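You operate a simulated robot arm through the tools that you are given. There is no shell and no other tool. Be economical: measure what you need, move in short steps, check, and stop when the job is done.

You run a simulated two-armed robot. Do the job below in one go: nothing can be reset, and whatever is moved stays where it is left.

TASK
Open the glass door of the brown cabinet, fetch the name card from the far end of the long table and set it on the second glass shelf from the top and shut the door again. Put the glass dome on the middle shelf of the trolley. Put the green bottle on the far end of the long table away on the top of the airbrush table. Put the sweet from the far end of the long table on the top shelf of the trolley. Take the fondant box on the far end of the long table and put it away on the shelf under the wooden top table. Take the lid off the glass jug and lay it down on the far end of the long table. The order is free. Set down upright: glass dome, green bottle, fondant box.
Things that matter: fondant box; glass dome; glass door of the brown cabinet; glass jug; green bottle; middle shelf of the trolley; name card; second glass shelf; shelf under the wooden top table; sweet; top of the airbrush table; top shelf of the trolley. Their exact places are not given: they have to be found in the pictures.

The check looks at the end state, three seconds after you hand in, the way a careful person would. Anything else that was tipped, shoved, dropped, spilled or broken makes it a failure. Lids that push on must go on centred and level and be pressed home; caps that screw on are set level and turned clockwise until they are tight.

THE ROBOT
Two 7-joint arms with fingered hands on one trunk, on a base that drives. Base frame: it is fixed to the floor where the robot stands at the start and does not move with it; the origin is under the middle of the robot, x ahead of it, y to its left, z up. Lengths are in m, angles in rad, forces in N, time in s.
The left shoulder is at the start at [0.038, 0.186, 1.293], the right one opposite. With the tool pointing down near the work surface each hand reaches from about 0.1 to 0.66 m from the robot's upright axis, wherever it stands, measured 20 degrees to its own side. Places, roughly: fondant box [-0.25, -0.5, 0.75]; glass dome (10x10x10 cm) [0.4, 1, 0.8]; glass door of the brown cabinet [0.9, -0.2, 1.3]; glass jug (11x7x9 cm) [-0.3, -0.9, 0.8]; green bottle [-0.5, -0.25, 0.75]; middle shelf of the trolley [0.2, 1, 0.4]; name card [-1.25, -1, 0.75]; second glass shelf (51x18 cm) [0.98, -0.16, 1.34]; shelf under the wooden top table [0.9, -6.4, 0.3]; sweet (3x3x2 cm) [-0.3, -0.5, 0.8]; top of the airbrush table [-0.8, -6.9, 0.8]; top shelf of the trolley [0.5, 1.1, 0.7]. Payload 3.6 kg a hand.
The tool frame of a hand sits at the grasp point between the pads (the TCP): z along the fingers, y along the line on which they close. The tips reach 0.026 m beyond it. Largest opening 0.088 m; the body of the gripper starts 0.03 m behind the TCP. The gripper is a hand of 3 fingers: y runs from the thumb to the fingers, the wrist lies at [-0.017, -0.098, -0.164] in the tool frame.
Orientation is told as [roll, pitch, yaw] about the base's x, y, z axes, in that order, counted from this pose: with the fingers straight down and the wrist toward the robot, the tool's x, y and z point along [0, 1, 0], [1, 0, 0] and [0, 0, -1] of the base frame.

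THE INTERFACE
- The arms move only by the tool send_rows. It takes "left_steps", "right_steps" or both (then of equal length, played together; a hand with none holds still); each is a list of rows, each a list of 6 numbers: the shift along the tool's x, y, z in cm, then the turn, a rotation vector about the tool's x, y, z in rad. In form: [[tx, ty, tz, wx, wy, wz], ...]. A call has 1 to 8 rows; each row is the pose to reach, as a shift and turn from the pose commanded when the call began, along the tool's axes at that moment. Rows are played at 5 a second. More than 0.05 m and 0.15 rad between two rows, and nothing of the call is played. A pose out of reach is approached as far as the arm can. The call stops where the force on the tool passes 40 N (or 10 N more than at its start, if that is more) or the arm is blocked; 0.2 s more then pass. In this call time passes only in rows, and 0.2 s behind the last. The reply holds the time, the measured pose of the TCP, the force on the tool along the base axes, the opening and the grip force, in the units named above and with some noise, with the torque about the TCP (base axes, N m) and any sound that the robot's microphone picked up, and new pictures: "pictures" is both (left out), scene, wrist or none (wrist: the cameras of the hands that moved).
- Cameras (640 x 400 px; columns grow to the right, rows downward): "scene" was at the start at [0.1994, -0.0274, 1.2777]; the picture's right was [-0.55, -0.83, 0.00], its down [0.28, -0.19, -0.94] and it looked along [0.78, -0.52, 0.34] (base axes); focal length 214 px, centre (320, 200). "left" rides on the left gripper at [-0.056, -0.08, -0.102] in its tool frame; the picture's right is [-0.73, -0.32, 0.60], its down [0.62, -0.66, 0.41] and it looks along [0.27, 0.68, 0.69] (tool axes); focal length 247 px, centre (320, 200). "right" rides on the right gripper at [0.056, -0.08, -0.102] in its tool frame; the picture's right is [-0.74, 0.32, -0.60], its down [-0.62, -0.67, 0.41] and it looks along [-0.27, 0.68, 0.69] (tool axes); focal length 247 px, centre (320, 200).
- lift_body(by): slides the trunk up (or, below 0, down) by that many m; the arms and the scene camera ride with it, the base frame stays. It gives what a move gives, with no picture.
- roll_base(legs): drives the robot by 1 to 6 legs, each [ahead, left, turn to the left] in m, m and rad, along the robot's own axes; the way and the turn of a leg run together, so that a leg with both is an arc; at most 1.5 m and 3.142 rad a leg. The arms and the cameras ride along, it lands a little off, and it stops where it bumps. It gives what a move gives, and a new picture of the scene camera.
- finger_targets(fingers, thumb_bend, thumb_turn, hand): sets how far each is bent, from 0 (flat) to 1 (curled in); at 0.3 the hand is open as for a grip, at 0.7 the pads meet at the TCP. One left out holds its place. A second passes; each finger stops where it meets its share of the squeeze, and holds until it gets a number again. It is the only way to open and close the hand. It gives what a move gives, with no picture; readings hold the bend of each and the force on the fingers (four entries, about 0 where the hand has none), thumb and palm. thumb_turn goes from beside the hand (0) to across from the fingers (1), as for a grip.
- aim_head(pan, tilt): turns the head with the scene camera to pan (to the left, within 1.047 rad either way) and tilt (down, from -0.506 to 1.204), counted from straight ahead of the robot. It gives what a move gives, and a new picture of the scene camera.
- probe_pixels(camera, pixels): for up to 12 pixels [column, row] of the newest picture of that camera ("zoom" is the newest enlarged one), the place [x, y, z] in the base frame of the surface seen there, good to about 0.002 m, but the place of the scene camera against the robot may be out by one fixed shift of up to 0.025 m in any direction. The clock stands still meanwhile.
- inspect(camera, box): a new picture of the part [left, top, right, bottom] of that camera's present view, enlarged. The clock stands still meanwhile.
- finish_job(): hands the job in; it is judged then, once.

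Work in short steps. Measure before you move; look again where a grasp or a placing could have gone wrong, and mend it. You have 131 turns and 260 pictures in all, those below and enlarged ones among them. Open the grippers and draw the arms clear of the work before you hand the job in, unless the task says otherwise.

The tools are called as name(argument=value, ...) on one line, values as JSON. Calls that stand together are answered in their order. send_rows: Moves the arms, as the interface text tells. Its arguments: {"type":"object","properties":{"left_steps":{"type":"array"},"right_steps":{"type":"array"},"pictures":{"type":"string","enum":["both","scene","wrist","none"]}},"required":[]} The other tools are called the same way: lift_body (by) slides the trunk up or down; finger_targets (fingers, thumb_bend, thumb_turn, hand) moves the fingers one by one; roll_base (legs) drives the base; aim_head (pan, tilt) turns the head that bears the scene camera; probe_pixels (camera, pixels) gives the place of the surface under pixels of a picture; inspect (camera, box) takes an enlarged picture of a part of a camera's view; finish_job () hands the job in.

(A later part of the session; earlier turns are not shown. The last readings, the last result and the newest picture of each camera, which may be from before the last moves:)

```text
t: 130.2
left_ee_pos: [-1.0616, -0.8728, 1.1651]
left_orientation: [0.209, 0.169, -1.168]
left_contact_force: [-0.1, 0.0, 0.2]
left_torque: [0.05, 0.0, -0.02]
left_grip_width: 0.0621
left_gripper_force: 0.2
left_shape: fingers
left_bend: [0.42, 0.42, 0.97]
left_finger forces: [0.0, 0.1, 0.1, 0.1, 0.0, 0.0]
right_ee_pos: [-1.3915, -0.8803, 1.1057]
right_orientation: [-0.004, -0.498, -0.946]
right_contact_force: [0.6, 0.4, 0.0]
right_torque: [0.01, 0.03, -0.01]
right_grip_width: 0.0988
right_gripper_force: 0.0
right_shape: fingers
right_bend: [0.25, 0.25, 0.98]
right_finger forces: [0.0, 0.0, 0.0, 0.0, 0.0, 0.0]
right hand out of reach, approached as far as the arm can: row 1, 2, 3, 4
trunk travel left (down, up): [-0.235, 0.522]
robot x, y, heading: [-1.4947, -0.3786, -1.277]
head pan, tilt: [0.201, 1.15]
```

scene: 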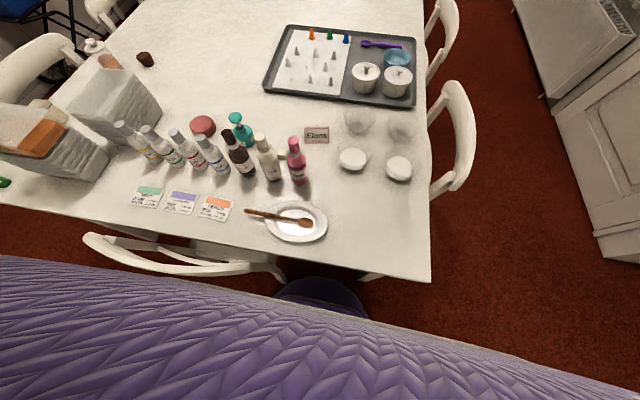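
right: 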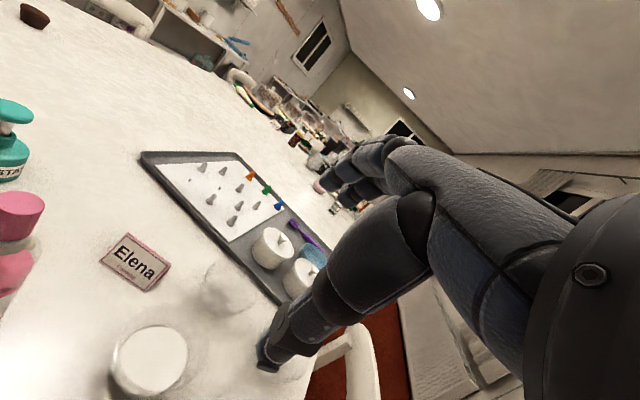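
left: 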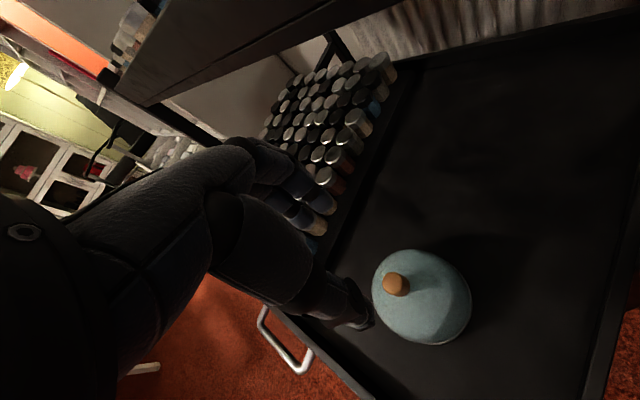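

The right arm is limited crossing leftward. I rotate the base left by 0.33 rad so that the card lies straight ahead of the right arm, then undo the hand's yaw.

roll_base(legs=[[0, 0, 0.33]])

send_rows(right_steps=[[-1, 0, 0, 0, -0.053, 0.097], [-2, 0, 0, 0, -0.106, 0.193], [-3, 0, 0, 0, -0.158, 0.29]], pictures="both")

```text
t: 131.6
left_ee_pos: [-0.9234, -0.7048, 1.1646]
left_orientation: [0.209, 0.169, -0.84]
left_contact_force: [0.1, 0.2, -0.1]
left_torque: [-0.01, 0.01, 0.01]
left_grip_width: 0.062
left_gripper_force: 0.0
left_shape: fingers
left_bend: [0.42, 0.42, 0.97]
left_finger forces: [0.0, 0.0, 0.1, 0.0, 0.0, 0.0]
right_ee_pos: [-1.2348, -0.8188, 1.1044]
right_orientation: [-0.003, -0.495, -0.617]
right_contact_force: [-0.1, -0.2, 0.5]
right_torque: [0.02, -0.01, 0.02]
right_grip_width: 0.0993
right_gripper_force: 0.0
right_shape: fingers
right_bend: [0.25, 0.25, 0.98]
right_finger forces: [0.0, 0.0, 0.0, 0.1, 0.0, 0.1]
trunk travel left (down, up): [-0.235, 0.522]
robot x, y, heading: [-1.4961, -0.377, -0.942]
head pan, tilt: [0.201, 1.15]
```

scene: 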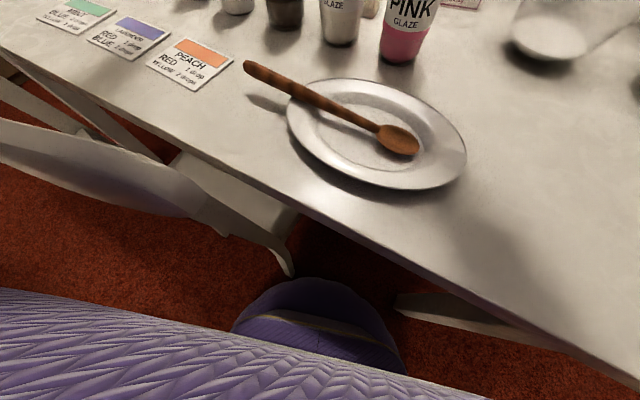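

```text
t: 132.4
left_ee_pos: [-0.9239, -0.7042, 1.1651]
left_orientation: [0.205, 0.169, -0.84]
left_contact_force: [0.2, 0.2, -0.6]
left_torque: [-0.01, 0.0, 0.04]
left_grip_width: 0.0622
left_gripper_force: 0.0
left_shape: fingers
left_bend: [0.42, 0.42, 0.97]
left_finger forces: [0.0, 0.0, 0.0, 0.0, 0.0, 0.0]
right_ee_pos: [-1.2732, -0.8591, 1.1193]
right_orientation: [-0.006, -0.497, -0.947]
right_contact_force: [0.2, -0.1, 0.2]
right_torque: [0.02, 0.04, -0.01]
right_grip_width: 0.0989
right_gripper_force: 0.1
right_shape: fingers
right_bend: [0.25, 0.25, 0.98]
right_finger forces: [0.0, 0.1, 0.0, 0.1, 0.0, 0.0]
right hand out of reach, approached as far as the arm can: row 1, 2, 3
trunk travel left (down, up): [-0.235, 0.522]
robot x, y, heading: [-1.4973, -0.376, -0.949]
head pan, tilt: [0.201, 1.15]
```

scene: 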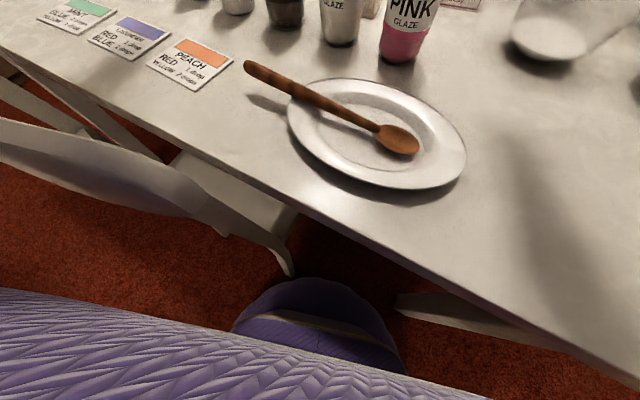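
right: 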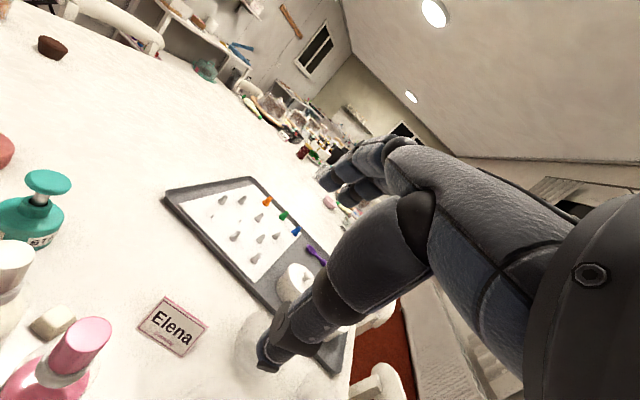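

Now the card is at (172,325) in the right wrist view, well placed. Probing it.

probe_pixels(camera="right", pixels=[[168, 298], [187, 309], [206, 324], [172, 328], [140, 327], [185, 353], [95, 325], [80, 350]])

inspect(camera="right", box=[80, 260, 280, 390])

```text
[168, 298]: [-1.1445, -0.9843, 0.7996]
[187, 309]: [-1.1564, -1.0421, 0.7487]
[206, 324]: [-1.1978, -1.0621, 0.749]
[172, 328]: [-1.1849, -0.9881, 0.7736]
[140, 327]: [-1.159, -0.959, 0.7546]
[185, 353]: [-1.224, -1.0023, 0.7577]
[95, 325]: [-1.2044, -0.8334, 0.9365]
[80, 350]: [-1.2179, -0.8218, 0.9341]
```

```text
3.08 times, centred on (180, 325) of right
```

zoom: 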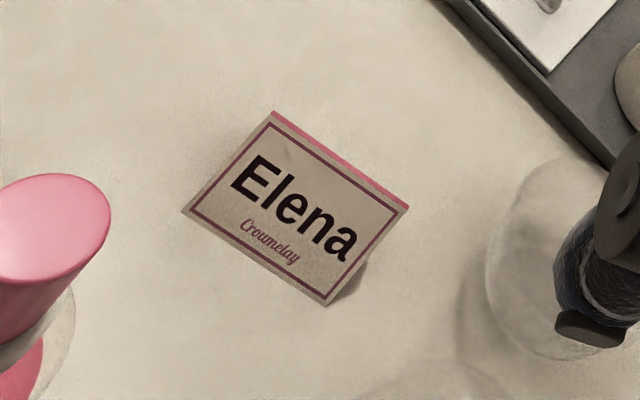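

The tent's faces are steep wedges, so I'll grip the card by its side edges (7.8 cm wide). I roll the right hand 90° about its axis (thumb left, fingers right) while moving above the card.

send_rows(right_steps=[[-0.1, 1.93, 1.05, -0.0067, 0.0038, 0.1458], [-0.2, 3.86, 2.1, -0.0134, 0.0076, 0.2916], [-0.3, 5.8, 3.15, -0.0201, 0.0114, 0.4374], [-0.3, 7.7, 4.2, -0.0268, 0.0152, 0.5832], [-0.4, 9.6, 5.25, -0.0335, 0.019, 0.729], [-0.5, 11.6, 6.3, -0.0402, 0.0228, 0.8748], [-0.6, 13.5, 7.3, -0.0469, 0.0266, 1.0206], [-0.6, 15.4, 8.37, -0.0536, 0.0304, 1.1664]], pictures="none")

send_rows(right_steps=[[0, 0, 0, -0.0067, 0.0038, 0.1458], [0, 0, 0, -0.0134, 0.0076, 0.2916], [0, 0, 0, -0.0201, 0.0114, 0.4374]], pictures="wrist")

```text
t: 134.2
left_ee_pos: [-0.9244, -0.7051, 1.1647]
left_orientation: [0.208, 0.17, -0.838]
left_contact_force: [-0.4, -1.2, -0.4]
left_torque: [-0.01, 0.01, -0.01]
left_grip_width: 0.062
left_gripper_force: 0.0
left_shape: fingers
left_bend: [0.42, 0.42, 0.97]
left_finger forces: [0.0, 0.1, 0.0, 0.0, 0.0, 0.0]
right_ee_pos: [-1.3242, -1.0473, 1.1284]
right_orientation: [0.514, -0.22, -2.161]
right_contact_force: [0.7, 0.1, -1.0]
right_torque: [0.04, 0.02, 0.01]
right_grip_width: 0.0988
right_gripper_force: 0.0
right_shape: fingers
right_bend: [0.25, 0.25, 0.97]
right_finger forces: [0.1, 0.0, 0.0, 0.1, 0.1, 0.0]
right hand out of reach, approached as far as the arm can: row 1, 2, 3, 4, 5, 6, 7, 8
trunk travel left (down, up): [-0.235, 0.522]
robot x, y, heading: [-1.4956, -0.3771, -0.955]
head pan, tilt: [0.201, 1.15]
```

```text
t: 135.0
left_ee_pos: [-0.9243, -0.7051, 1.1637]
left_orientation: [0.208, 0.17, -0.839]
left_contact_force: [0.5, 1.1, 0.7]
left_torque: [0.0, 0.03, 0.01]
left_grip_width: 0.0621
left_gripper_force: 0.0
left_shape: fingers
left_bend: [0.42, 0.42, 0.97]
left_finger forces: [0.0, 0.0, 0.1, 0.0, 0.0, 0.0]
right_ee_pos: [-1.361, -1.0443, 1.124]
right_orientation: [0.573, -0.001, -2.56]
right_contact_force: [-0.5, -0.1, -0.6]
right_torque: [0.01, 0.0, -0.03]
right_grip_width: 0.0989
right_gripper_force: 0.1
right_shape: fingers
right_bend: [0.25, 0.25, 0.97]
right_finger forces: [0.0, 0.1, 0.1, 0.0, 0.0, 0.0]
right hand out of reach, approached as far as the arm can: row 1, 2, 3
trunk travel left (down, up): [-0.235, 0.522]
robot x, y, heading: [-1.4946, -0.3748, -0.949]
head pan, tilt: [0.201, 1.15]
```

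right: 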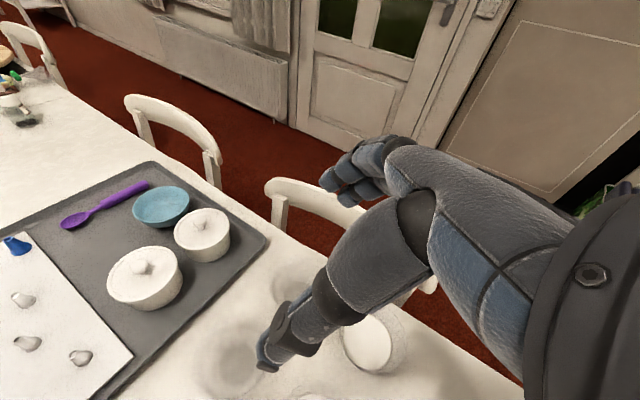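

The wrist can't come far enough left. I rotate the base a further 0.35 rad left so the card lies to the right of centre.

roll_base(legs=[[0, 0, 0.35]])

send_rows(right_steps=[[0, 0, 0, -0.063, 0, 0.098], [0, 0, 0, -0.126, 0, 0.196], [0, 0, 0, -0.189, 0, 0.2945]], pictures="wrist")

```text
t: 136.5
left_ee_pos: [-0.8489, -0.4893, 1.1657]
left_orientation: [0.207, 0.168, -0.487]
left_contact_force: [0.0, 1.2, 0.0]
left_torque: [-0.01, 0.04, 0.0]
left_grip_width: 0.0622
left_gripper_force: 0.1
left_shape: fingers
left_bend: [0.42, 0.42, 0.97]
left_finger forces: [0.1, 0.1, 0.1, 0.0, 0.0, 0.0]
right_ee_pos: [-1.14, -0.9563, 1.1227]
right_orientation: [0.572, -0.002, -2.206]
right_contact_force: [0.9, 0.3, -0.2]
right_torque: [0.01, 0.0, 0.02]
right_grip_width: 0.099
right_gripper_force: 0.1
right_shape: fingers
right_bend: [0.25, 0.25, 0.97]
right_finger forces: [0.0, 0.0, 0.0, 0.0, 0.0, 0.0]
trunk travel left (down, up): [-0.235, 0.522]
robot x, y, heading: [-1.4963, -0.3803, -0.6]
head pan, tilt: [0.201, 1.15]
```

scene: 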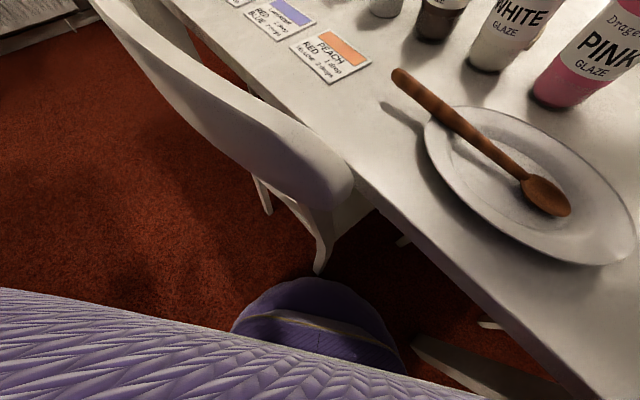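

```text
t: 137.3
left_ee_pos: [-0.8476, -0.4886, 1.1645]
left_orientation: [0.209, 0.169, -0.49]
left_contact_force: [-0.2, -0.3, -0.3]
left_torque: [0.01, 0.01, 0.03]
left_grip_width: 0.0624
left_gripper_force: 0.0
left_shape: fingers
left_bend: [0.42, 0.42, 0.97]
left_finger forces: [0.1, 0.0, 0.0, 0.0, 0.1, 0.0]
right_ee_pos: [-1.1922, -0.9804, 1.1071]
right_orientation: [0.572, 0.002, -2.556]
right_contact_force: [0.3, 0.4, 0.4]
right_torque: [-0.01, 0.03, 0.0]
right_grip_width: 0.0992
right_gripper_force: 0.0
right_shape: fingers
right_bend: [0.25, 0.25, 0.97]
right_finger forces: [0.1, 0.0, 0.0, 0.0, 0.0, 0.1]
right hand out of reach, approached as far as the arm can: row 1, 2, 3
trunk travel left (down, up): [-0.235, 0.522]
robot x, y, heading: [-1.4963, -0.3791, -0.598]
head pan, tilt: [0.201, 1.15]
```

right: 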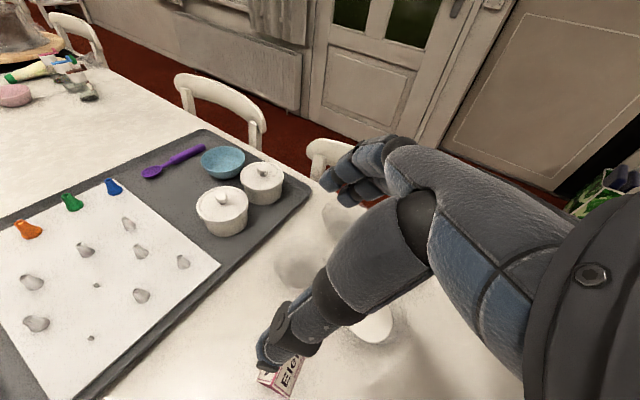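

TCP is nearly over the card. I lower to z≈0.88 while centring.

send_rows(right_steps=[[-2, 0, 4.1, 0, 0, 0], [-4, 0, 8.2, 0, 0, 0], [-6, 0, 12.3, 0, 0, 0], [-8, 0, 16.4, 0, 0, 0], [-9.8, 0, 20.6, 0, 0, 0]], pictures="both")

```text
t: 138.5
left_ee_pos: [-0.8471, -0.4897, 1.165]
left_orientation: [0.206, 0.17, -0.49]
left_contact_force: [0.5, 0.0, 0.5]
left_torque: [0.0, 0.06, 0.03]
left_grip_width: 0.0621
left_gripper_force: 0.0
left_shape: fingers
left_bend: [0.42, 0.42, 0.97]
left_finger forces: [0.0, 0.0, 0.0, 0.0, 0.1, 0.0]
right_ee_pos: [-1.1906, -1.0088, 0.8868]
right_orientation: [0.573, 0.0, -2.556]
right_contact_force: [-0.3, 0.6, 0.3]
right_torque: [-0.02, 0.03, 0.01]
right_grip_width: 0.0989
right_gripper_force: 0.1
right_shape: fingers
right_bend: [0.25, 0.25, 0.97]
right_finger forces: [0.0, 0.0, 0.0, 0.0, 0.1, 0.0]
right hand out of reach, approached as far as the arm can: row 5
trunk travel left (down, up): [-0.235, 0.522]
robot x, y, heading: [-1.4968, -0.3779, -0.602]
head pan, tilt: [0.201, 1.15]
```

scene: 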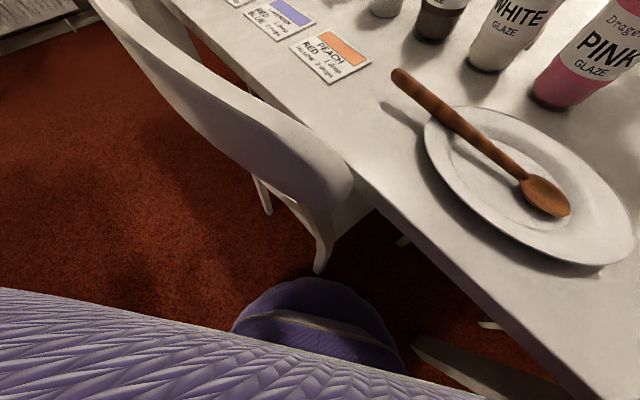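
right: 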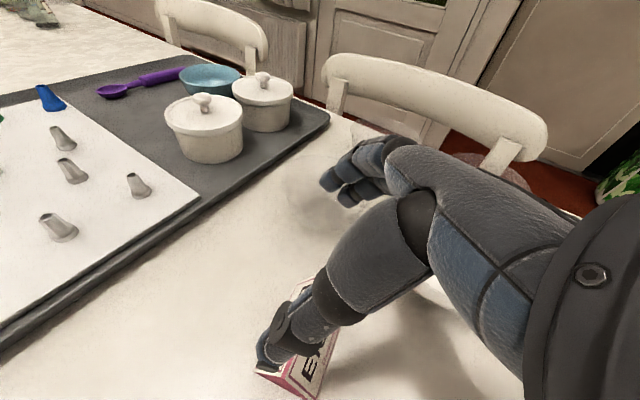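

The arm is at its limit at z 0.887 and ~1.5 cm too far right. I turn the base slightly left and will lower with the trunk; first re-measure the card.

roll_base(legs=[[0, 0, 0.021]])

inspect(camera="right", box=[220, 240, 380, 400])

```text
t: 139.3
left_ee_pos: [-0.8438, -0.4754, 1.1642]
left_orientation: [0.206, 0.171, -0.468]
left_contact_force: [0.3, 0.5, 1.1]
left_torque: [0.01, -0.03, 0.0]
left_grip_width: 0.0623
left_gripper_force: 0.1
left_shape: fingers
left_bend: [0.42, 0.42, 0.97]
left_finger forces: [0.0, 0.0, 0.0, 0.0, 0.1, 0.1]
right_ee_pos: [-1.1762, -1.0014, 0.886]
right_orientation: [0.573, -0.001, -2.532]
right_contact_force: [-0.2, 0.7, 0.3]
right_torque: [0.04, 0.02, 0.0]
right_grip_width: 0.0994
right_gripper_force: 0.0
right_shape: fingers
right_bend: [0.25, 0.25, 0.97]
right_finger forces: [0.0, 0.0, 0.0, 0.1, 0.1, 0.0]
trunk travel left (down, up): [-0.235, 0.522]
robot x, y, heading: [-1.4979, -0.3773, -0.587]
head pan, tilt: [0.201, 1.15]
```

scene: 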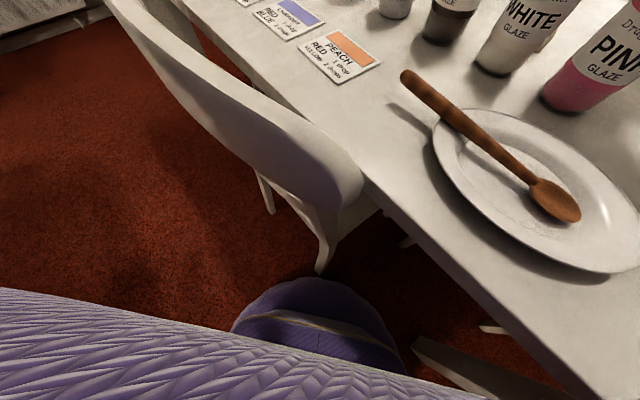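

```text
2.50 times, centred on (300, 320) of right
```

zoom: 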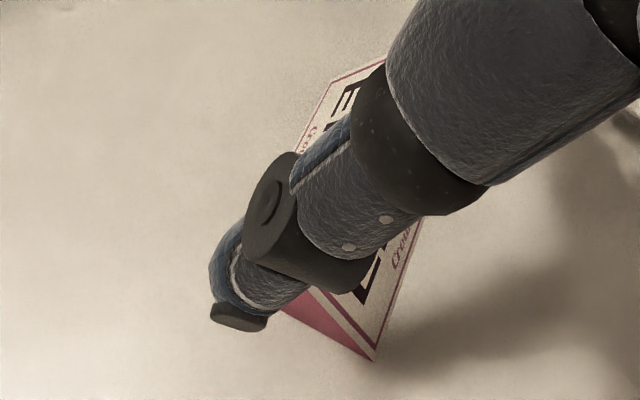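

probe_pixels(camera="right", pixels=[[321, 382], [310, 374], [337, 335], [322, 268], [309, 277], [301, 299], [315, 262], [260, 365], [270, 350]])

```text
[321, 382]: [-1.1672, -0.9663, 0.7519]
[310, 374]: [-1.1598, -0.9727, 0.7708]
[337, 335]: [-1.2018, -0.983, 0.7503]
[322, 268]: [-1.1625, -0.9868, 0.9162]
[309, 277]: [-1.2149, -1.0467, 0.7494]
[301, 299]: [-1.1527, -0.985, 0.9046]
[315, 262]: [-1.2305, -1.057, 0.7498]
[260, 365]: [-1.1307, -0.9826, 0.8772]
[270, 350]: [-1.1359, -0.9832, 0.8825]
```

The card centre is within 4 mm of the grasp axis. I lower the trunk 0.103 m and look.

lift_body(by=-0.103)

inspect(camera="right", box=[200, 140, 460, 400])

```text
t: 140.6
left_ee_pos: [-0.8048, -0.5017, 1.0]
left_orientation: [0.221, 0.282, -0.465]
left_contact_force: [0.3, -0.5, -0.5]
left_torque: [0.01, -0.01, 0.02]
left_grip_width: 0.0624
left_gripper_force: 0.1
left_shape: fingers
left_bend: [0.42, 0.42, 0.97]
left_finger forces: [0.1, 0.1, 0.0, 0.0, 0.0, 0.0]
right_ee_pos: [-1.1764, -1.001, 0.7842]
right_orientation: [0.572, 0.0, -2.535]
right_contact_force: [0.2, -0.2, -0.2]
right_torque: [0.02, 0.01, 0.02]
right_grip_width: 0.1012
right_gripper_force: 1.9
right_shape: fingers
right_bend: [0.25, 0.24, 0.97]
right_finger forces: [1.9, 0.4, 0.0, 0.0, 1.9, 0.1]
trunk travel left (down, up): [-0.132, 0.625]
robot x, y, heading: [-1.4926, -0.3756, -0.579]
head pan, tilt: [0.201, 1.15]
```

```text
1.54 times, centred on (330, 270) of right
```

zoom: 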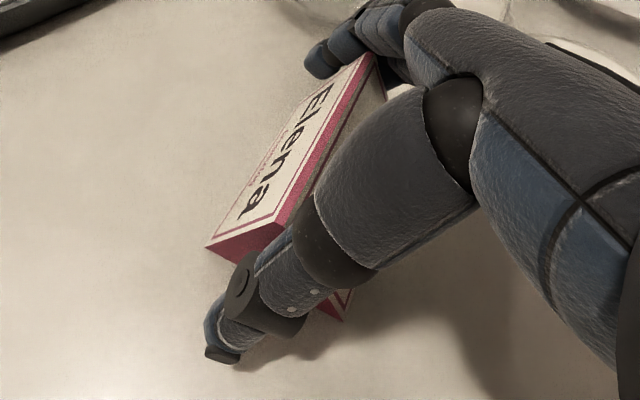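

Thumb and fingers straddle the card. I close on its sides and lift with the trunk.

finger_targets(hand="right", fingers=0.5, thumb_bend=0.5)

lift_body(by=0.1)

inspect(camera="right", box=[200, 140, 460, 400])

```text
t: 141.6
left_ee_pos: [-0.8033, -0.5008, 1.0024]
left_orientation: [0.22, 0.282, -0.465]
left_contact_force: [0.0, -0.8, 0.3]
left_torque: [-0.02, -0.02, -0.02]
left_grip_width: 0.0622
left_gripper_force: 0.0
left_shape: fingers
left_bend: [0.42, 0.42, 0.97]
left_finger forces: [0.0, 0.1, 0.0, 0.0, 0.0, 0.1]
right_ee_pos: [-1.1771, -1.0012, 0.7836]
right_orientation: [0.574, 0.0, -2.535]
right_contact_force: [-1.8, -1.3, 5.3]
right_torque: [-0.17, 0.25, 0.05]
right_grip_width: 0.0902
right_gripper_force: 28.6
right_shape: fingers
right_bend: [0.29, 0.37, 0.96]
right_finger forces: [12.1, 17.8, 0.0, 0.0, 27.4, 0.0]
trunk travel left (down, up): [-0.132, 0.625]
robot x, y, heading: [-1.4943, -0.3769, -0.579]
head pan, tilt: [0.201, 1.15]
```

```text
t: 143.0
left_ee_pos: [-0.8034, -0.502, 1.1]
left_orientation: [0.221, 0.287, -0.465]
left_contact_force: [0.7, -0.3, -0.7]
left_torque: [0.02, 0.01, -0.02]
left_grip_width: 0.0619
left_gripper_force: 0.0
left_shape: fingers
left_bend: [0.42, 0.42, 0.97]
left_finger forces: [0.0, 0.1, 0.1, 0.1, 0.1, 0.1]
right_ee_pos: [-1.176, -1.0023, 0.8824]
right_orientation: [0.571, 0.001, -2.533]
right_contact_force: [0.4, -0.5, 0.0]
right_torque: [0.03, 0.03, 0.02]
right_grip_width: 0.0898
right_gripper_force: 26.5
right_shape: fingers
right_bend: [0.29, 0.37, 0.95]
right_finger forces: [9.6, 17.2, 0.0, 0.0, 27.1, 0.0]
trunk travel left (down, up): [-0.232, 0.525]
robot x, y, heading: [-1.4971, -0.3795, -0.576]
head pan, tilt: [0.201, 1.15]
```

```text
1.54 times, centred on (330, 270) of right
```

zoom: 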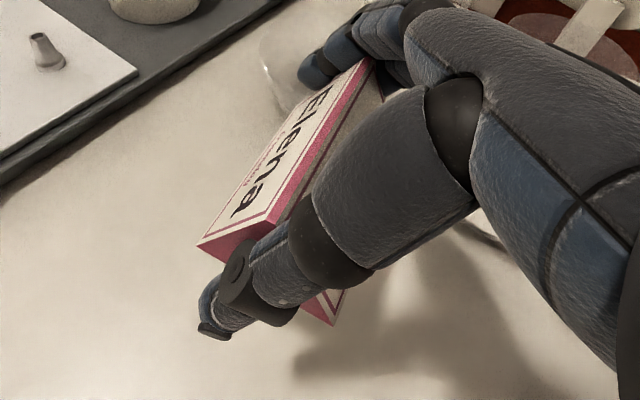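

The card is firmly held (26 N). I raise the trunk, leave the table and drive back to the cabinet.

lift_body(by=0.4)

roll_base(legs=[[-0.1, 0, 0], [0, 0.6, 0], [0, 0, 0.577], [1.15, 0, 0]])

aim_head(pan=-0.2, tilt=0.3)

```text
t: 146.8
left_ee_pos: [-0.8151, -0.4946, 1.5204]
left_orientation: [0.216, 0.251, -0.466]
left_contact_force: [-0.7, -0.2, 0.2]
left_torque: [-0.01, -0.01, -0.04]
left_grip_width: 0.062
left_gripper_force: 0.1
left_shape: fingers
left_bend: [0.42, 0.42, 0.97]
left_finger forces: [0.0, 0.0, 0.0, 0.0, 0.0, 0.0]
right_ee_pos: [-1.2119, -0.9781, 1.387]
right_orientation: [0.746, 0.069, -2.527]
right_contact_force: [0.2, -0.2, 0.7]
right_torque: [0.02, 0.0, 0.02]
right_grip_width: 0.0902
right_gripper_force: 27.1
right_shape: fingers
right_bend: [0.29, 0.37, 0.95]
right_finger forces: [9.6, 17.2, 0.1, 0.1, 26.9, 0.1]
trunk travel left (down, up): [-0.632, 0.125]
robot x, y, heading: [-1.4973, -0.3792, -0.579]
head pan, tilt: [0.201, 1.15]
```

```text
t: 158.0
left_ee_pos: [0.5333, 0.4385, 1.5225]
left_orientation: [0.216, 0.251, 0.101]
left_contact_force: [0.7, -0.1, 0.9]
left_torque: [-0.02, -0.01, -0.01]
left_grip_width: 0.0622
left_gripper_force: 0.0
left_shape: fingers
left_bend: [0.42, 0.42, 0.97]
left_finger forces: [0.0, 0.1, 0.0, 0.0, 0.1, 0.0]
right_ee_pos: [0.4552, -0.183, 1.3861]
right_orientation: [0.746, 0.07, -1.962]
right_contact_force: [-0.2, -1.0, 1.3]
right_torque: [0.02, -0.02, -0.01]
right_grip_width: 0.0898
right_gripper_force: 26.5
right_shape: fingers
right_bend: [0.29, 0.37, 0.95]
right_finger forces: [9.4, 17.0, 0.0, 0.0, 26.6, 0.0]
trunk travel left (down, up): [-0.632, 0.125]
robot x, y, heading: [-0.1045, 0.1725, -0.015]
head pan, tilt: [0.201, 1.15]
```

scene: 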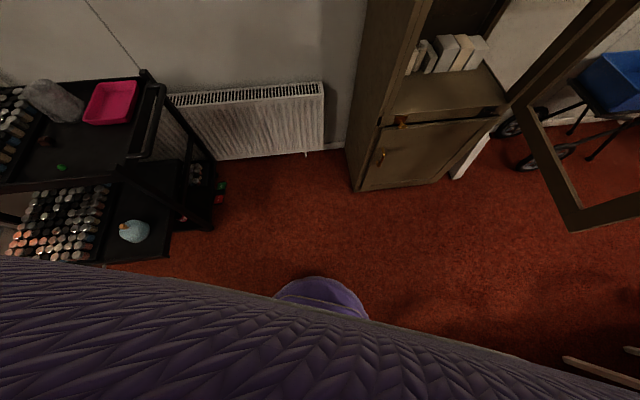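

```text
t: 159.2
left_ee_pos: [0.5326, 0.4388, 1.5205]
left_orientation: [0.216, 0.25, 0.099]
left_contact_force: [0.0, -1.4, 0.5]
left_torque: [0.03, -0.01, 0.01]
left_grip_width: 0.0622
left_gripper_force: 0.1
left_shape: fingers
left_bend: [0.42, 0.42, 0.97]
left_finger forces: [0.0, 0.0, 0.1, 0.0, 0.2, 0.0]
right_ee_pos: [0.4559, -0.1826, 1.3861]
right_orientation: [0.746, 0.069, -1.963]
right_contact_force: [-1.5, 0.0, 0.3]
right_torque: [0.0, 0.04, 0.01]
right_grip_width: 0.09
right_gripper_force: 26.4
right_shape: fingers
right_bend: [0.29, 0.37, 0.95]
right_finger forces: [9.4, 17.0, 0.0, 0.0, 26.5, 0.0]
trunk travel left (down, up): [-0.632, 0.125]
robot x, y, heading: [-0.1051, 0.1723, -0.011]
head pan, tilt: [-0.201, 0.3]
```

scene: 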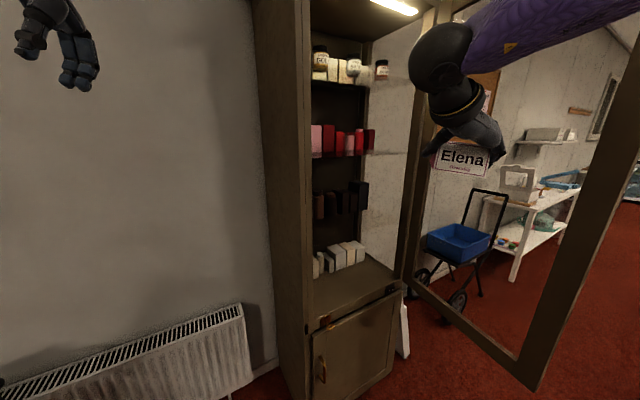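

The card is visible at (462,158). I zoom on the shelves and probe the second shelf and the door's position.

inspect(camera="scene", box=[290, 30, 420, 240])

probe_pixels(camera="scene", pixels=[[315, 155], [312, 158], [330, 156], [345, 155], [360, 153], [373, 150], [345, 158], [345, 161], [520, 370], [540, 330], [318, 160], [345, 83]])

```text
1.90 times, centred on (355, 135) of scene
```

zoom: 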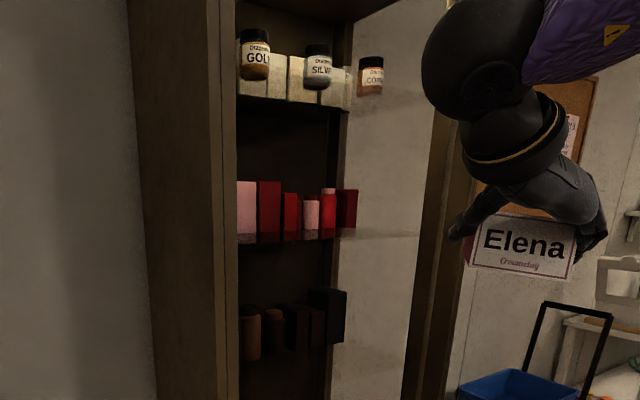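

```text
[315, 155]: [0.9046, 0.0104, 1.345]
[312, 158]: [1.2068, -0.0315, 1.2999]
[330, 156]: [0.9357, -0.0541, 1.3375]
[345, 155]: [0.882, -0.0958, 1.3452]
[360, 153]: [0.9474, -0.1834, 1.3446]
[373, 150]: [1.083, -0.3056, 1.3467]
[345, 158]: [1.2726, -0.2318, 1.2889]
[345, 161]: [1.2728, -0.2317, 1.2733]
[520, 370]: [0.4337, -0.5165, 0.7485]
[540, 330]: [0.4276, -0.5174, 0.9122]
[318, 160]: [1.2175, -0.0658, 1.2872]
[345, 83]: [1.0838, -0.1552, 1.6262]
```

The second shelf's surface is at z≈1.340 with free space in front of the red boxes (depth 0.80–0.97 along its normal). I straighten the hand so the card is level, and raise it 3 cm.

send_rows(right_steps=[[0.5, 0, -0.55, 0.0616, -0.0466, -0.1074], [1, -0.1, -1.1, 0.1232, -0.0933, -0.2149], [1.5, -0.15, -1.65, 0.1847, -0.14, -0.3223], [2.0, -0.2, -2.2, 0.2463, -0.1865, -0.4297]], pictures="both")

```text
t: 160.2
left_ee_pos: [0.5331, 0.4378, 1.5211]
left_orientation: [0.214, 0.251, 0.099]
left_contact_force: [0.5, -0.7, -0.4]
left_torque: [-0.02, 0.03, 0.03]
left_grip_width: 0.0623
left_gripper_force: 0.1
left_shape: fingers
left_bend: [0.42, 0.42, 0.97]
left_finger forces: [0.0, 0.0, 0.1, 0.0, 0.0, 0.1]
right_ee_pos: [0.4549, -0.1829, 1.4156]
right_orientation: [0.573, 0.0, -1.472]
right_contact_force: [0.4, 0.1, 0.0]
right_torque: [0.03, 0.0, -0.01]
right_grip_width: 0.0897
right_gripper_force: 25.9
right_shape: fingers
right_bend: [0.29, 0.38, 0.95]
right_finger forces: [9.1, 16.9, 0.0, 0.0, 26.1, 0.1]
trunk travel left (down, up): [-0.632, 0.125]
robot x, y, heading: [-0.1067, 0.1716, -0.012]
head pan, tilt: [-0.201, 0.3]
```

scene: 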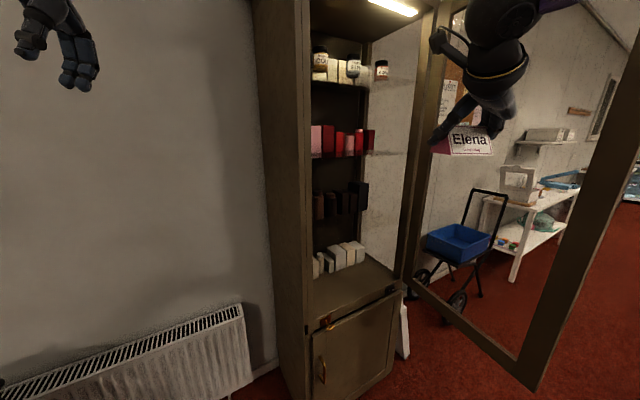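
right: 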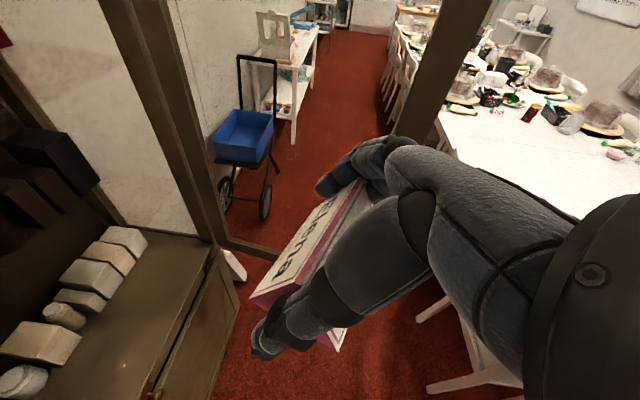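

Level now. I drive forward 0.32 m (0.05 left) toward the shelf with the card above shelf height.

roll_base(legs=[[0, 0.05, 0], [0.32, 0, 0]])

inspect(camera="right", box=[0, 0, 640, 400])

```text
t: 162.8
left_ee_pos: [0.8561, 0.486, 1.5222]
left_orientation: [0.216, 0.251, 0.101]
left_contact_force: [0.1, 1.0, -0.2]
left_torque: [-0.03, -0.02, 0.01]
left_grip_width: 0.0622
left_gripper_force: 0.1
left_shape: fingers
left_bend: [0.42, 0.42, 0.97]
left_finger forces: [0.1, 0.0, 0.0, 0.0, 0.0, 0.0]
right_ee_pos: [0.7798, -0.1346, 1.4157]
right_orientation: [0.573, 0.0, -1.472]
right_contact_force: [-0.5, 0.4, -0.2]
right_torque: [-0.02, 0.03, 0.01]
right_grip_width: 0.0896
right_gripper_force: 26.5
right_shape: fingers
right_bend: [0.29, 0.38, 0.95]
right_finger forces: [9.1, 16.9, 0.0, 0.0, 26.0, 0.0]
trunk travel left (down, up): [-0.632, 0.125]
robot x, y, heading: [0.2176, 0.2209, -0.011]
head pan, tilt: [-0.201, 0.3]
```

scene: 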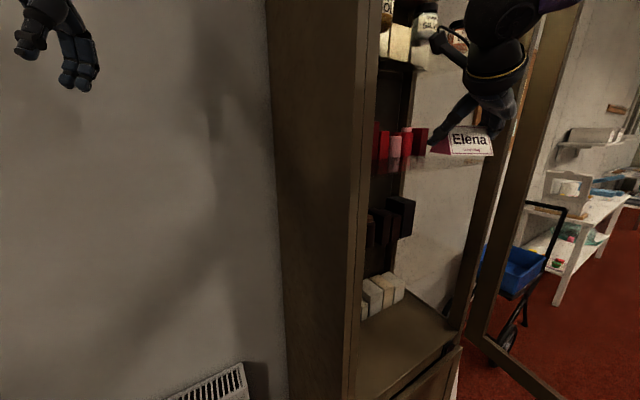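

```text
1.00 times, centred on (320, 200) of right (not enlarged: the box is as wide or as high as the picture)
```

zoom: 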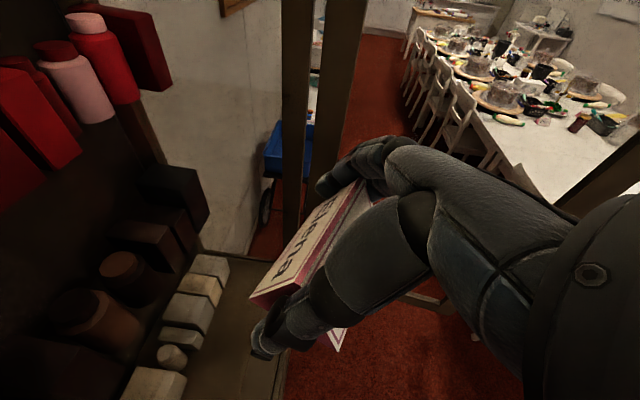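

I probe the glass shelf through the wrist camera to locate its surface, front edge and right end.

probe_pixels(camera="right", pixels=[[120, 180], [160, 210], [200, 250], [220, 290], [150, 140], [60, 200], [110, 110], [80, 260], [240, 230], [200, 330], [30, 220], [180, 170]])

```text
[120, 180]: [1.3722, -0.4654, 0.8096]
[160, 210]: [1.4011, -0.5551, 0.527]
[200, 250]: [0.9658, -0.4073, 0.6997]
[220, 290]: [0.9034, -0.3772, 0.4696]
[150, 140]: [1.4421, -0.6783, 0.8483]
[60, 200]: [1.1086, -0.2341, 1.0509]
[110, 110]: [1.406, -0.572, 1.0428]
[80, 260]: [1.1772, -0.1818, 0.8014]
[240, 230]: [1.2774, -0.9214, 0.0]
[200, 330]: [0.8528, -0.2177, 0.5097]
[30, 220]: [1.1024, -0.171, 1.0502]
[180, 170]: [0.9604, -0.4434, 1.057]
```

The glass is invisible to the wrist probe. I zoom the scene camera at the second shelf and probe box bottoms and the glass edge.

inspect(camera="scene", box=[360, 100, 500, 200])

probe_pixels(camera="scene", pixels=[[384, 166], [395, 166], [404, 164], [416, 157], [425, 158], [440, 162], [430, 165], [378, 172], [410, 168], [450, 164], [384, 171], [400, 170]])

```text
4.00 times, centred on (430, 150) of scene
```

zoom: 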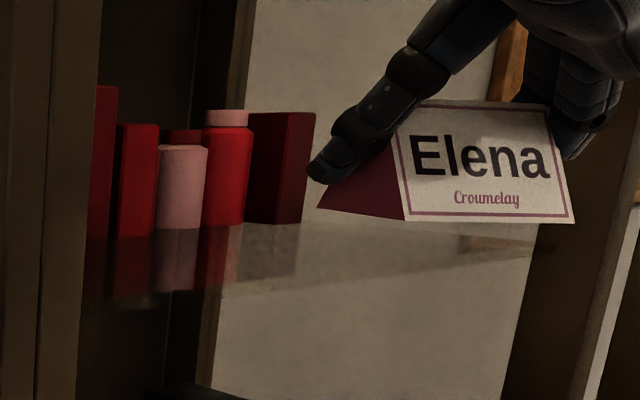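

```text
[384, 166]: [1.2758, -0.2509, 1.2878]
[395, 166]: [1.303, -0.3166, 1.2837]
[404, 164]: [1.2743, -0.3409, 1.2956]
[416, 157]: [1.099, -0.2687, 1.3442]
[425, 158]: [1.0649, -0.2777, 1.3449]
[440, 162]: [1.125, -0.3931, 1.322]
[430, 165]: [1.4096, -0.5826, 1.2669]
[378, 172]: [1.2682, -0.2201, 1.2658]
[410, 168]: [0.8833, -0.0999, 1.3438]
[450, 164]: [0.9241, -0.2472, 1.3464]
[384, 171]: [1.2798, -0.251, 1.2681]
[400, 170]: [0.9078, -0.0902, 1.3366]
```

Shelf front edge is at depth 0.806, boxes start at 0.96, top z≈1.340. I go 6 cm ahead with the base and 12.6 cm with the arm to put the card over depth 0.88.

roll_base(legs=[[0.06, 0, 0]])

send_rows(right_steps=[[3.5, 0.1, 2.3, 0, 0, 0], [7, 0.2, 4.6, 0, 0, 0], [10.6, 0.35, 6.8, 0, 0, 0]], pictures="both")

```text
t: 163.8
left_ee_pos: [0.9145, 0.4855, 1.5223]
left_orientation: [0.217, 0.25, 0.101]
left_contact_force: [-0.4, 0.1, 0.2]
left_torque: [0.01, 0.0, 0.06]
left_grip_width: 0.0623
left_gripper_force: 0.1
left_shape: fingers
left_bend: [0.42, 0.42, 0.97]
left_finger forces: [0.0, 0.0, 0.0, 0.1, 0.1, 0.0]
right_ee_pos: [0.8396, -0.1364, 1.4164]
right_orientation: [0.573, 0.001, -1.473]
right_contact_force: [0.3, -0.5, 0.4]
right_torque: [0.03, -0.02, -0.03]
right_grip_width: 0.0898
right_gripper_force: 26.5
right_shape: fingers
right_bend: [0.29, 0.38, 0.95]
right_finger forces: [9.1, 16.9, 0.1, 0.0, 26.0, 0.1]
trunk travel left (down, up): [-0.632, 0.125]
robot x, y, heading: [0.2788, 0.2166, -0.011]
head pan, tilt: [-0.201, 0.3]
```

scene: 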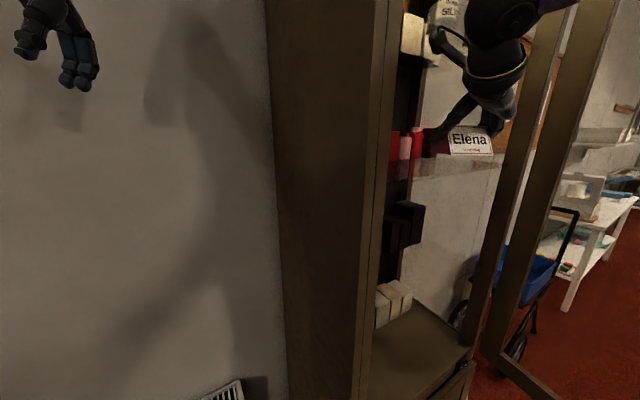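

```text
t: 164.6
left_ee_pos: [0.9155, 0.4855, 1.5223]
left_orientation: [0.215, 0.252, 0.1]
left_contact_force: [-0.7, -0.3, 0.4]
left_torque: [-0.01, -0.04, -0.01]
left_grip_width: 0.0621
left_gripper_force: 0.0
left_shape: fingers
left_bend: [0.42, 0.42, 0.97]
left_finger forces: [0.1, 0.1, 0.0, 0.0, 0.0, 0.0]
right_ee_pos: [0.9207, -0.1469, 1.4228]
right_orientation: [0.575, -0.001, -1.471]
right_contact_force: [0.5, 0.5, 0.2]
right_torque: [0.05, -0.01, -0.01]
right_grip_width: 0.0898
right_gripper_force: 25.2
right_shape: fingers
right_bend: [0.29, 0.38, 0.95]
right_finger forces: [9.8, 15.6, 0.0, 0.0, 25.4, 0.0]
right hand out of reach, approached as far as the arm can: row 2, 3
trunk travel left (down, up): [-0.632, 0.125]
robot x, y, heading: [0.277, 0.2195, -0.008]
head pan, tilt: [-0.201, 0.3]
```

scene: 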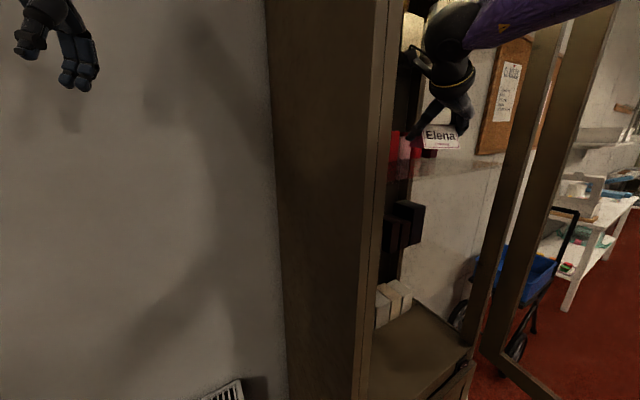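
right: 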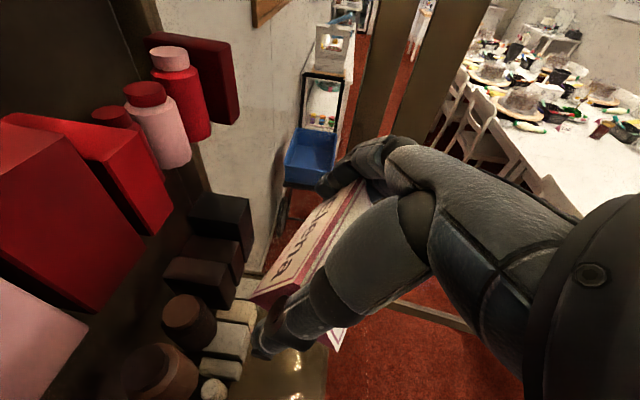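

TCP depth is 0.829; need 0.88. I pull the left hand back a little and drive 5 cm further.

send_rows(left_steps=[[0, -4, 0, 0, 0, 0], [0, -8, 0, 0, 0, 0]], pictures="none")

roll_base(legs=[[0.052, 0.02, 0]])

inspect(camera="scene", box=[370, 60, 510, 200])

```text
t: 165.2
left_ee_pos: [0.8362, 0.4742, 1.5433]
left_orientation: [0.217, 0.251, 0.101]
left_contact_force: [-0.4, 1.0, 0.5]
left_torque: [0.0, -0.05, -0.01]
left_grip_width: 0.0621
left_gripper_force: 0.0
left_shape: fingers
left_bend: [0.42, 0.42, 0.97]
left_finger forces: [0.0, 0.0, 0.1, 0.0, 0.1, 0.0]
right_ee_pos: [0.9182, -0.1473, 1.4224]
right_orientation: [0.575, 0.001, -1.47]
right_contact_force: [-1.0, -0.5, -0.8]
right_torque: [-0.03, -0.03, 0.01]
right_grip_width: 0.0893
right_gripper_force: 25.6
right_shape: fingers
right_bend: [0.29, 0.38, 0.95]
right_finger forces: [9.6, 15.6, 0.0, 0.1, 25.3, 0.0]
trunk travel left (down, up): [-0.632, 0.125]
robot x, y, heading: [0.2771, 0.2178, -0.012]
head pan, tilt: [-0.201, 0.3]
```

```text
t: 166.2
left_ee_pos: [0.8926, 0.4963, 1.5428]
left_orientation: [0.216, 0.25, 0.101]
left_contact_force: [0.8, 0.1, 0.4]
left_torque: [-0.02, -0.02, 0.0]
left_grip_width: 0.0625
left_gripper_force: 0.1
left_shape: fingers
left_bend: [0.42, 0.42, 0.97]
left_finger forces: [0.0, 0.0, 0.0, 0.0, 0.1, 0.0]
right_ee_pos: [0.9738, -0.1252, 1.4215]
right_orientation: [0.573, 0.001, -1.472]
right_contact_force: [0.2, -0.3, 0.2]
right_torque: [0.01, -0.01, 0.0]
right_grip_width: 0.0898
right_gripper_force: 24.9
right_shape: fingers
right_bend: [0.29, 0.38, 0.95]
right_finger forces: [9.7, 15.6, 0.0, 0.1, 25.2, 0.1]
trunk travel left (down, up): [-0.632, 0.125]
robot x, y, heading: [0.3343, 0.2335, -0.008]
head pan, tilt: [-0.201, 0.3]
```

scene: 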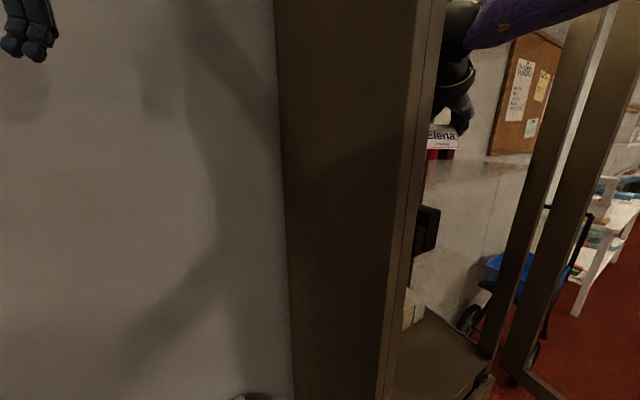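

```text
2.86 times, centred on (440, 130) of scene
```

zoom: 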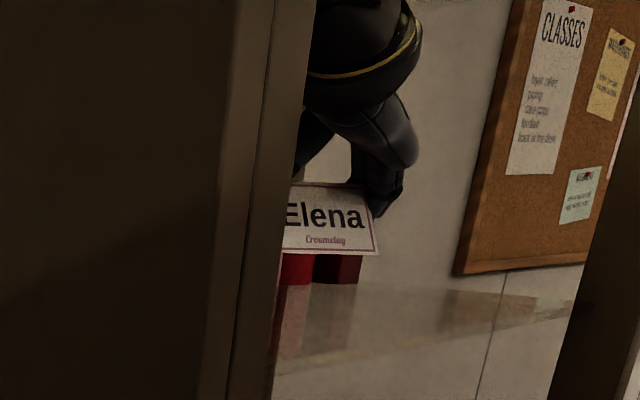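

Card is over the shelf (depth 0.886). I lower the trunk 4 cm, then feel for contact with the arm.

lift_body(by=-0.04)

send_rows(right_steps=[[-0.16, 0, 0.25, 0, 0, 0], [-0.32, 0, 0.5, 0, 0, 0], [-0.43, 0, 0.67, 0, 0, 0]], pictures="none")

inspect(camera="scene", box=[370, 60, 510, 200])

```text
t: 167.0
left_ee_pos: [0.8919, 0.4963, 1.503]
left_orientation: [0.216, 0.248, 0.101]
left_contact_force: [0.6, 0.2, -0.4]
left_torque: [0.02, 0.0, -0.01]
left_grip_width: 0.0622
left_gripper_force: 0.1
left_shape: fingers
left_bend: [0.42, 0.42, 0.97]
left_finger forces: [0.0, 0.0, 0.1, 0.0, 0.0, 0.1]
right_ee_pos: [0.9733, -0.1254, 1.3824]
right_orientation: [0.574, 0.002, -1.473]
right_contact_force: [-1.3, 0.0, 0.4]
right_torque: [0.04, 0.02, -0.01]
right_grip_width: 0.0895
right_gripper_force: 25.6
right_shape: fingers
right_bend: [0.29, 0.38, 0.95]
right_finger forces: [9.6, 15.6, 0.1, 0.0, 25.2, 0.1]
trunk travel left (down, up): [-0.592, 0.165]
robot x, y, heading: [0.3301, 0.2383, -0.009]
head pan, tilt: [-0.201, 0.3]
```

```text
t: 167.8
left_ee_pos: [0.8934, 0.4968, 1.503]
left_orientation: [0.217, 0.253, 0.101]
left_contact_force: [0.7, 0.3, 0.0]
left_torque: [-0.02, 0.03, -0.01]
left_grip_width: 0.0624
left_gripper_force: 0.0
left_shape: fingers
left_bend: [0.42, 0.42, 0.97]
left_finger forces: [0.0, 0.1, 0.0, 0.0, 0.1, 0.0]
right_ee_pos: [0.9737, -0.1263, 1.3732]
right_orientation: [0.574, 0.001, -1.472]
right_contact_force: [-1.1, -0.1, 1.9]
right_torque: [-0.14, 0.04, -0.07]
right_grip_width: 0.0898
right_gripper_force: 26.0
right_shape: fingers
right_bend: [0.29, 0.38, 0.95]
right_finger forces: [10.7, 16.0, 0.0, 0.0, 25.3, 0.0]
trunk travel left (down, up): [-0.592, 0.165]
robot x, y, heading: [0.3321, 0.2351, -0.011]
head pan, tilt: [-0.201, 0.3]
```

```text
2.86 times, centred on (440, 130) of scene
```

zoom: 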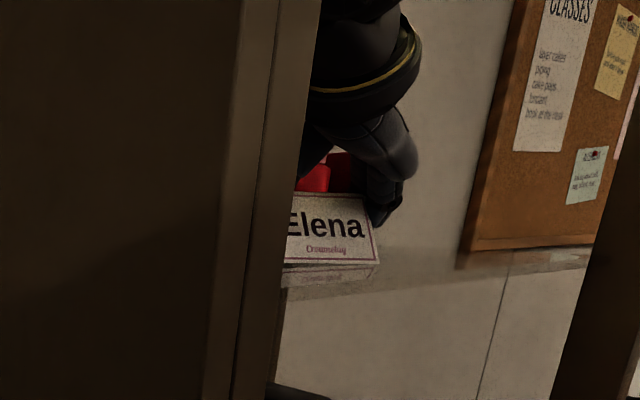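

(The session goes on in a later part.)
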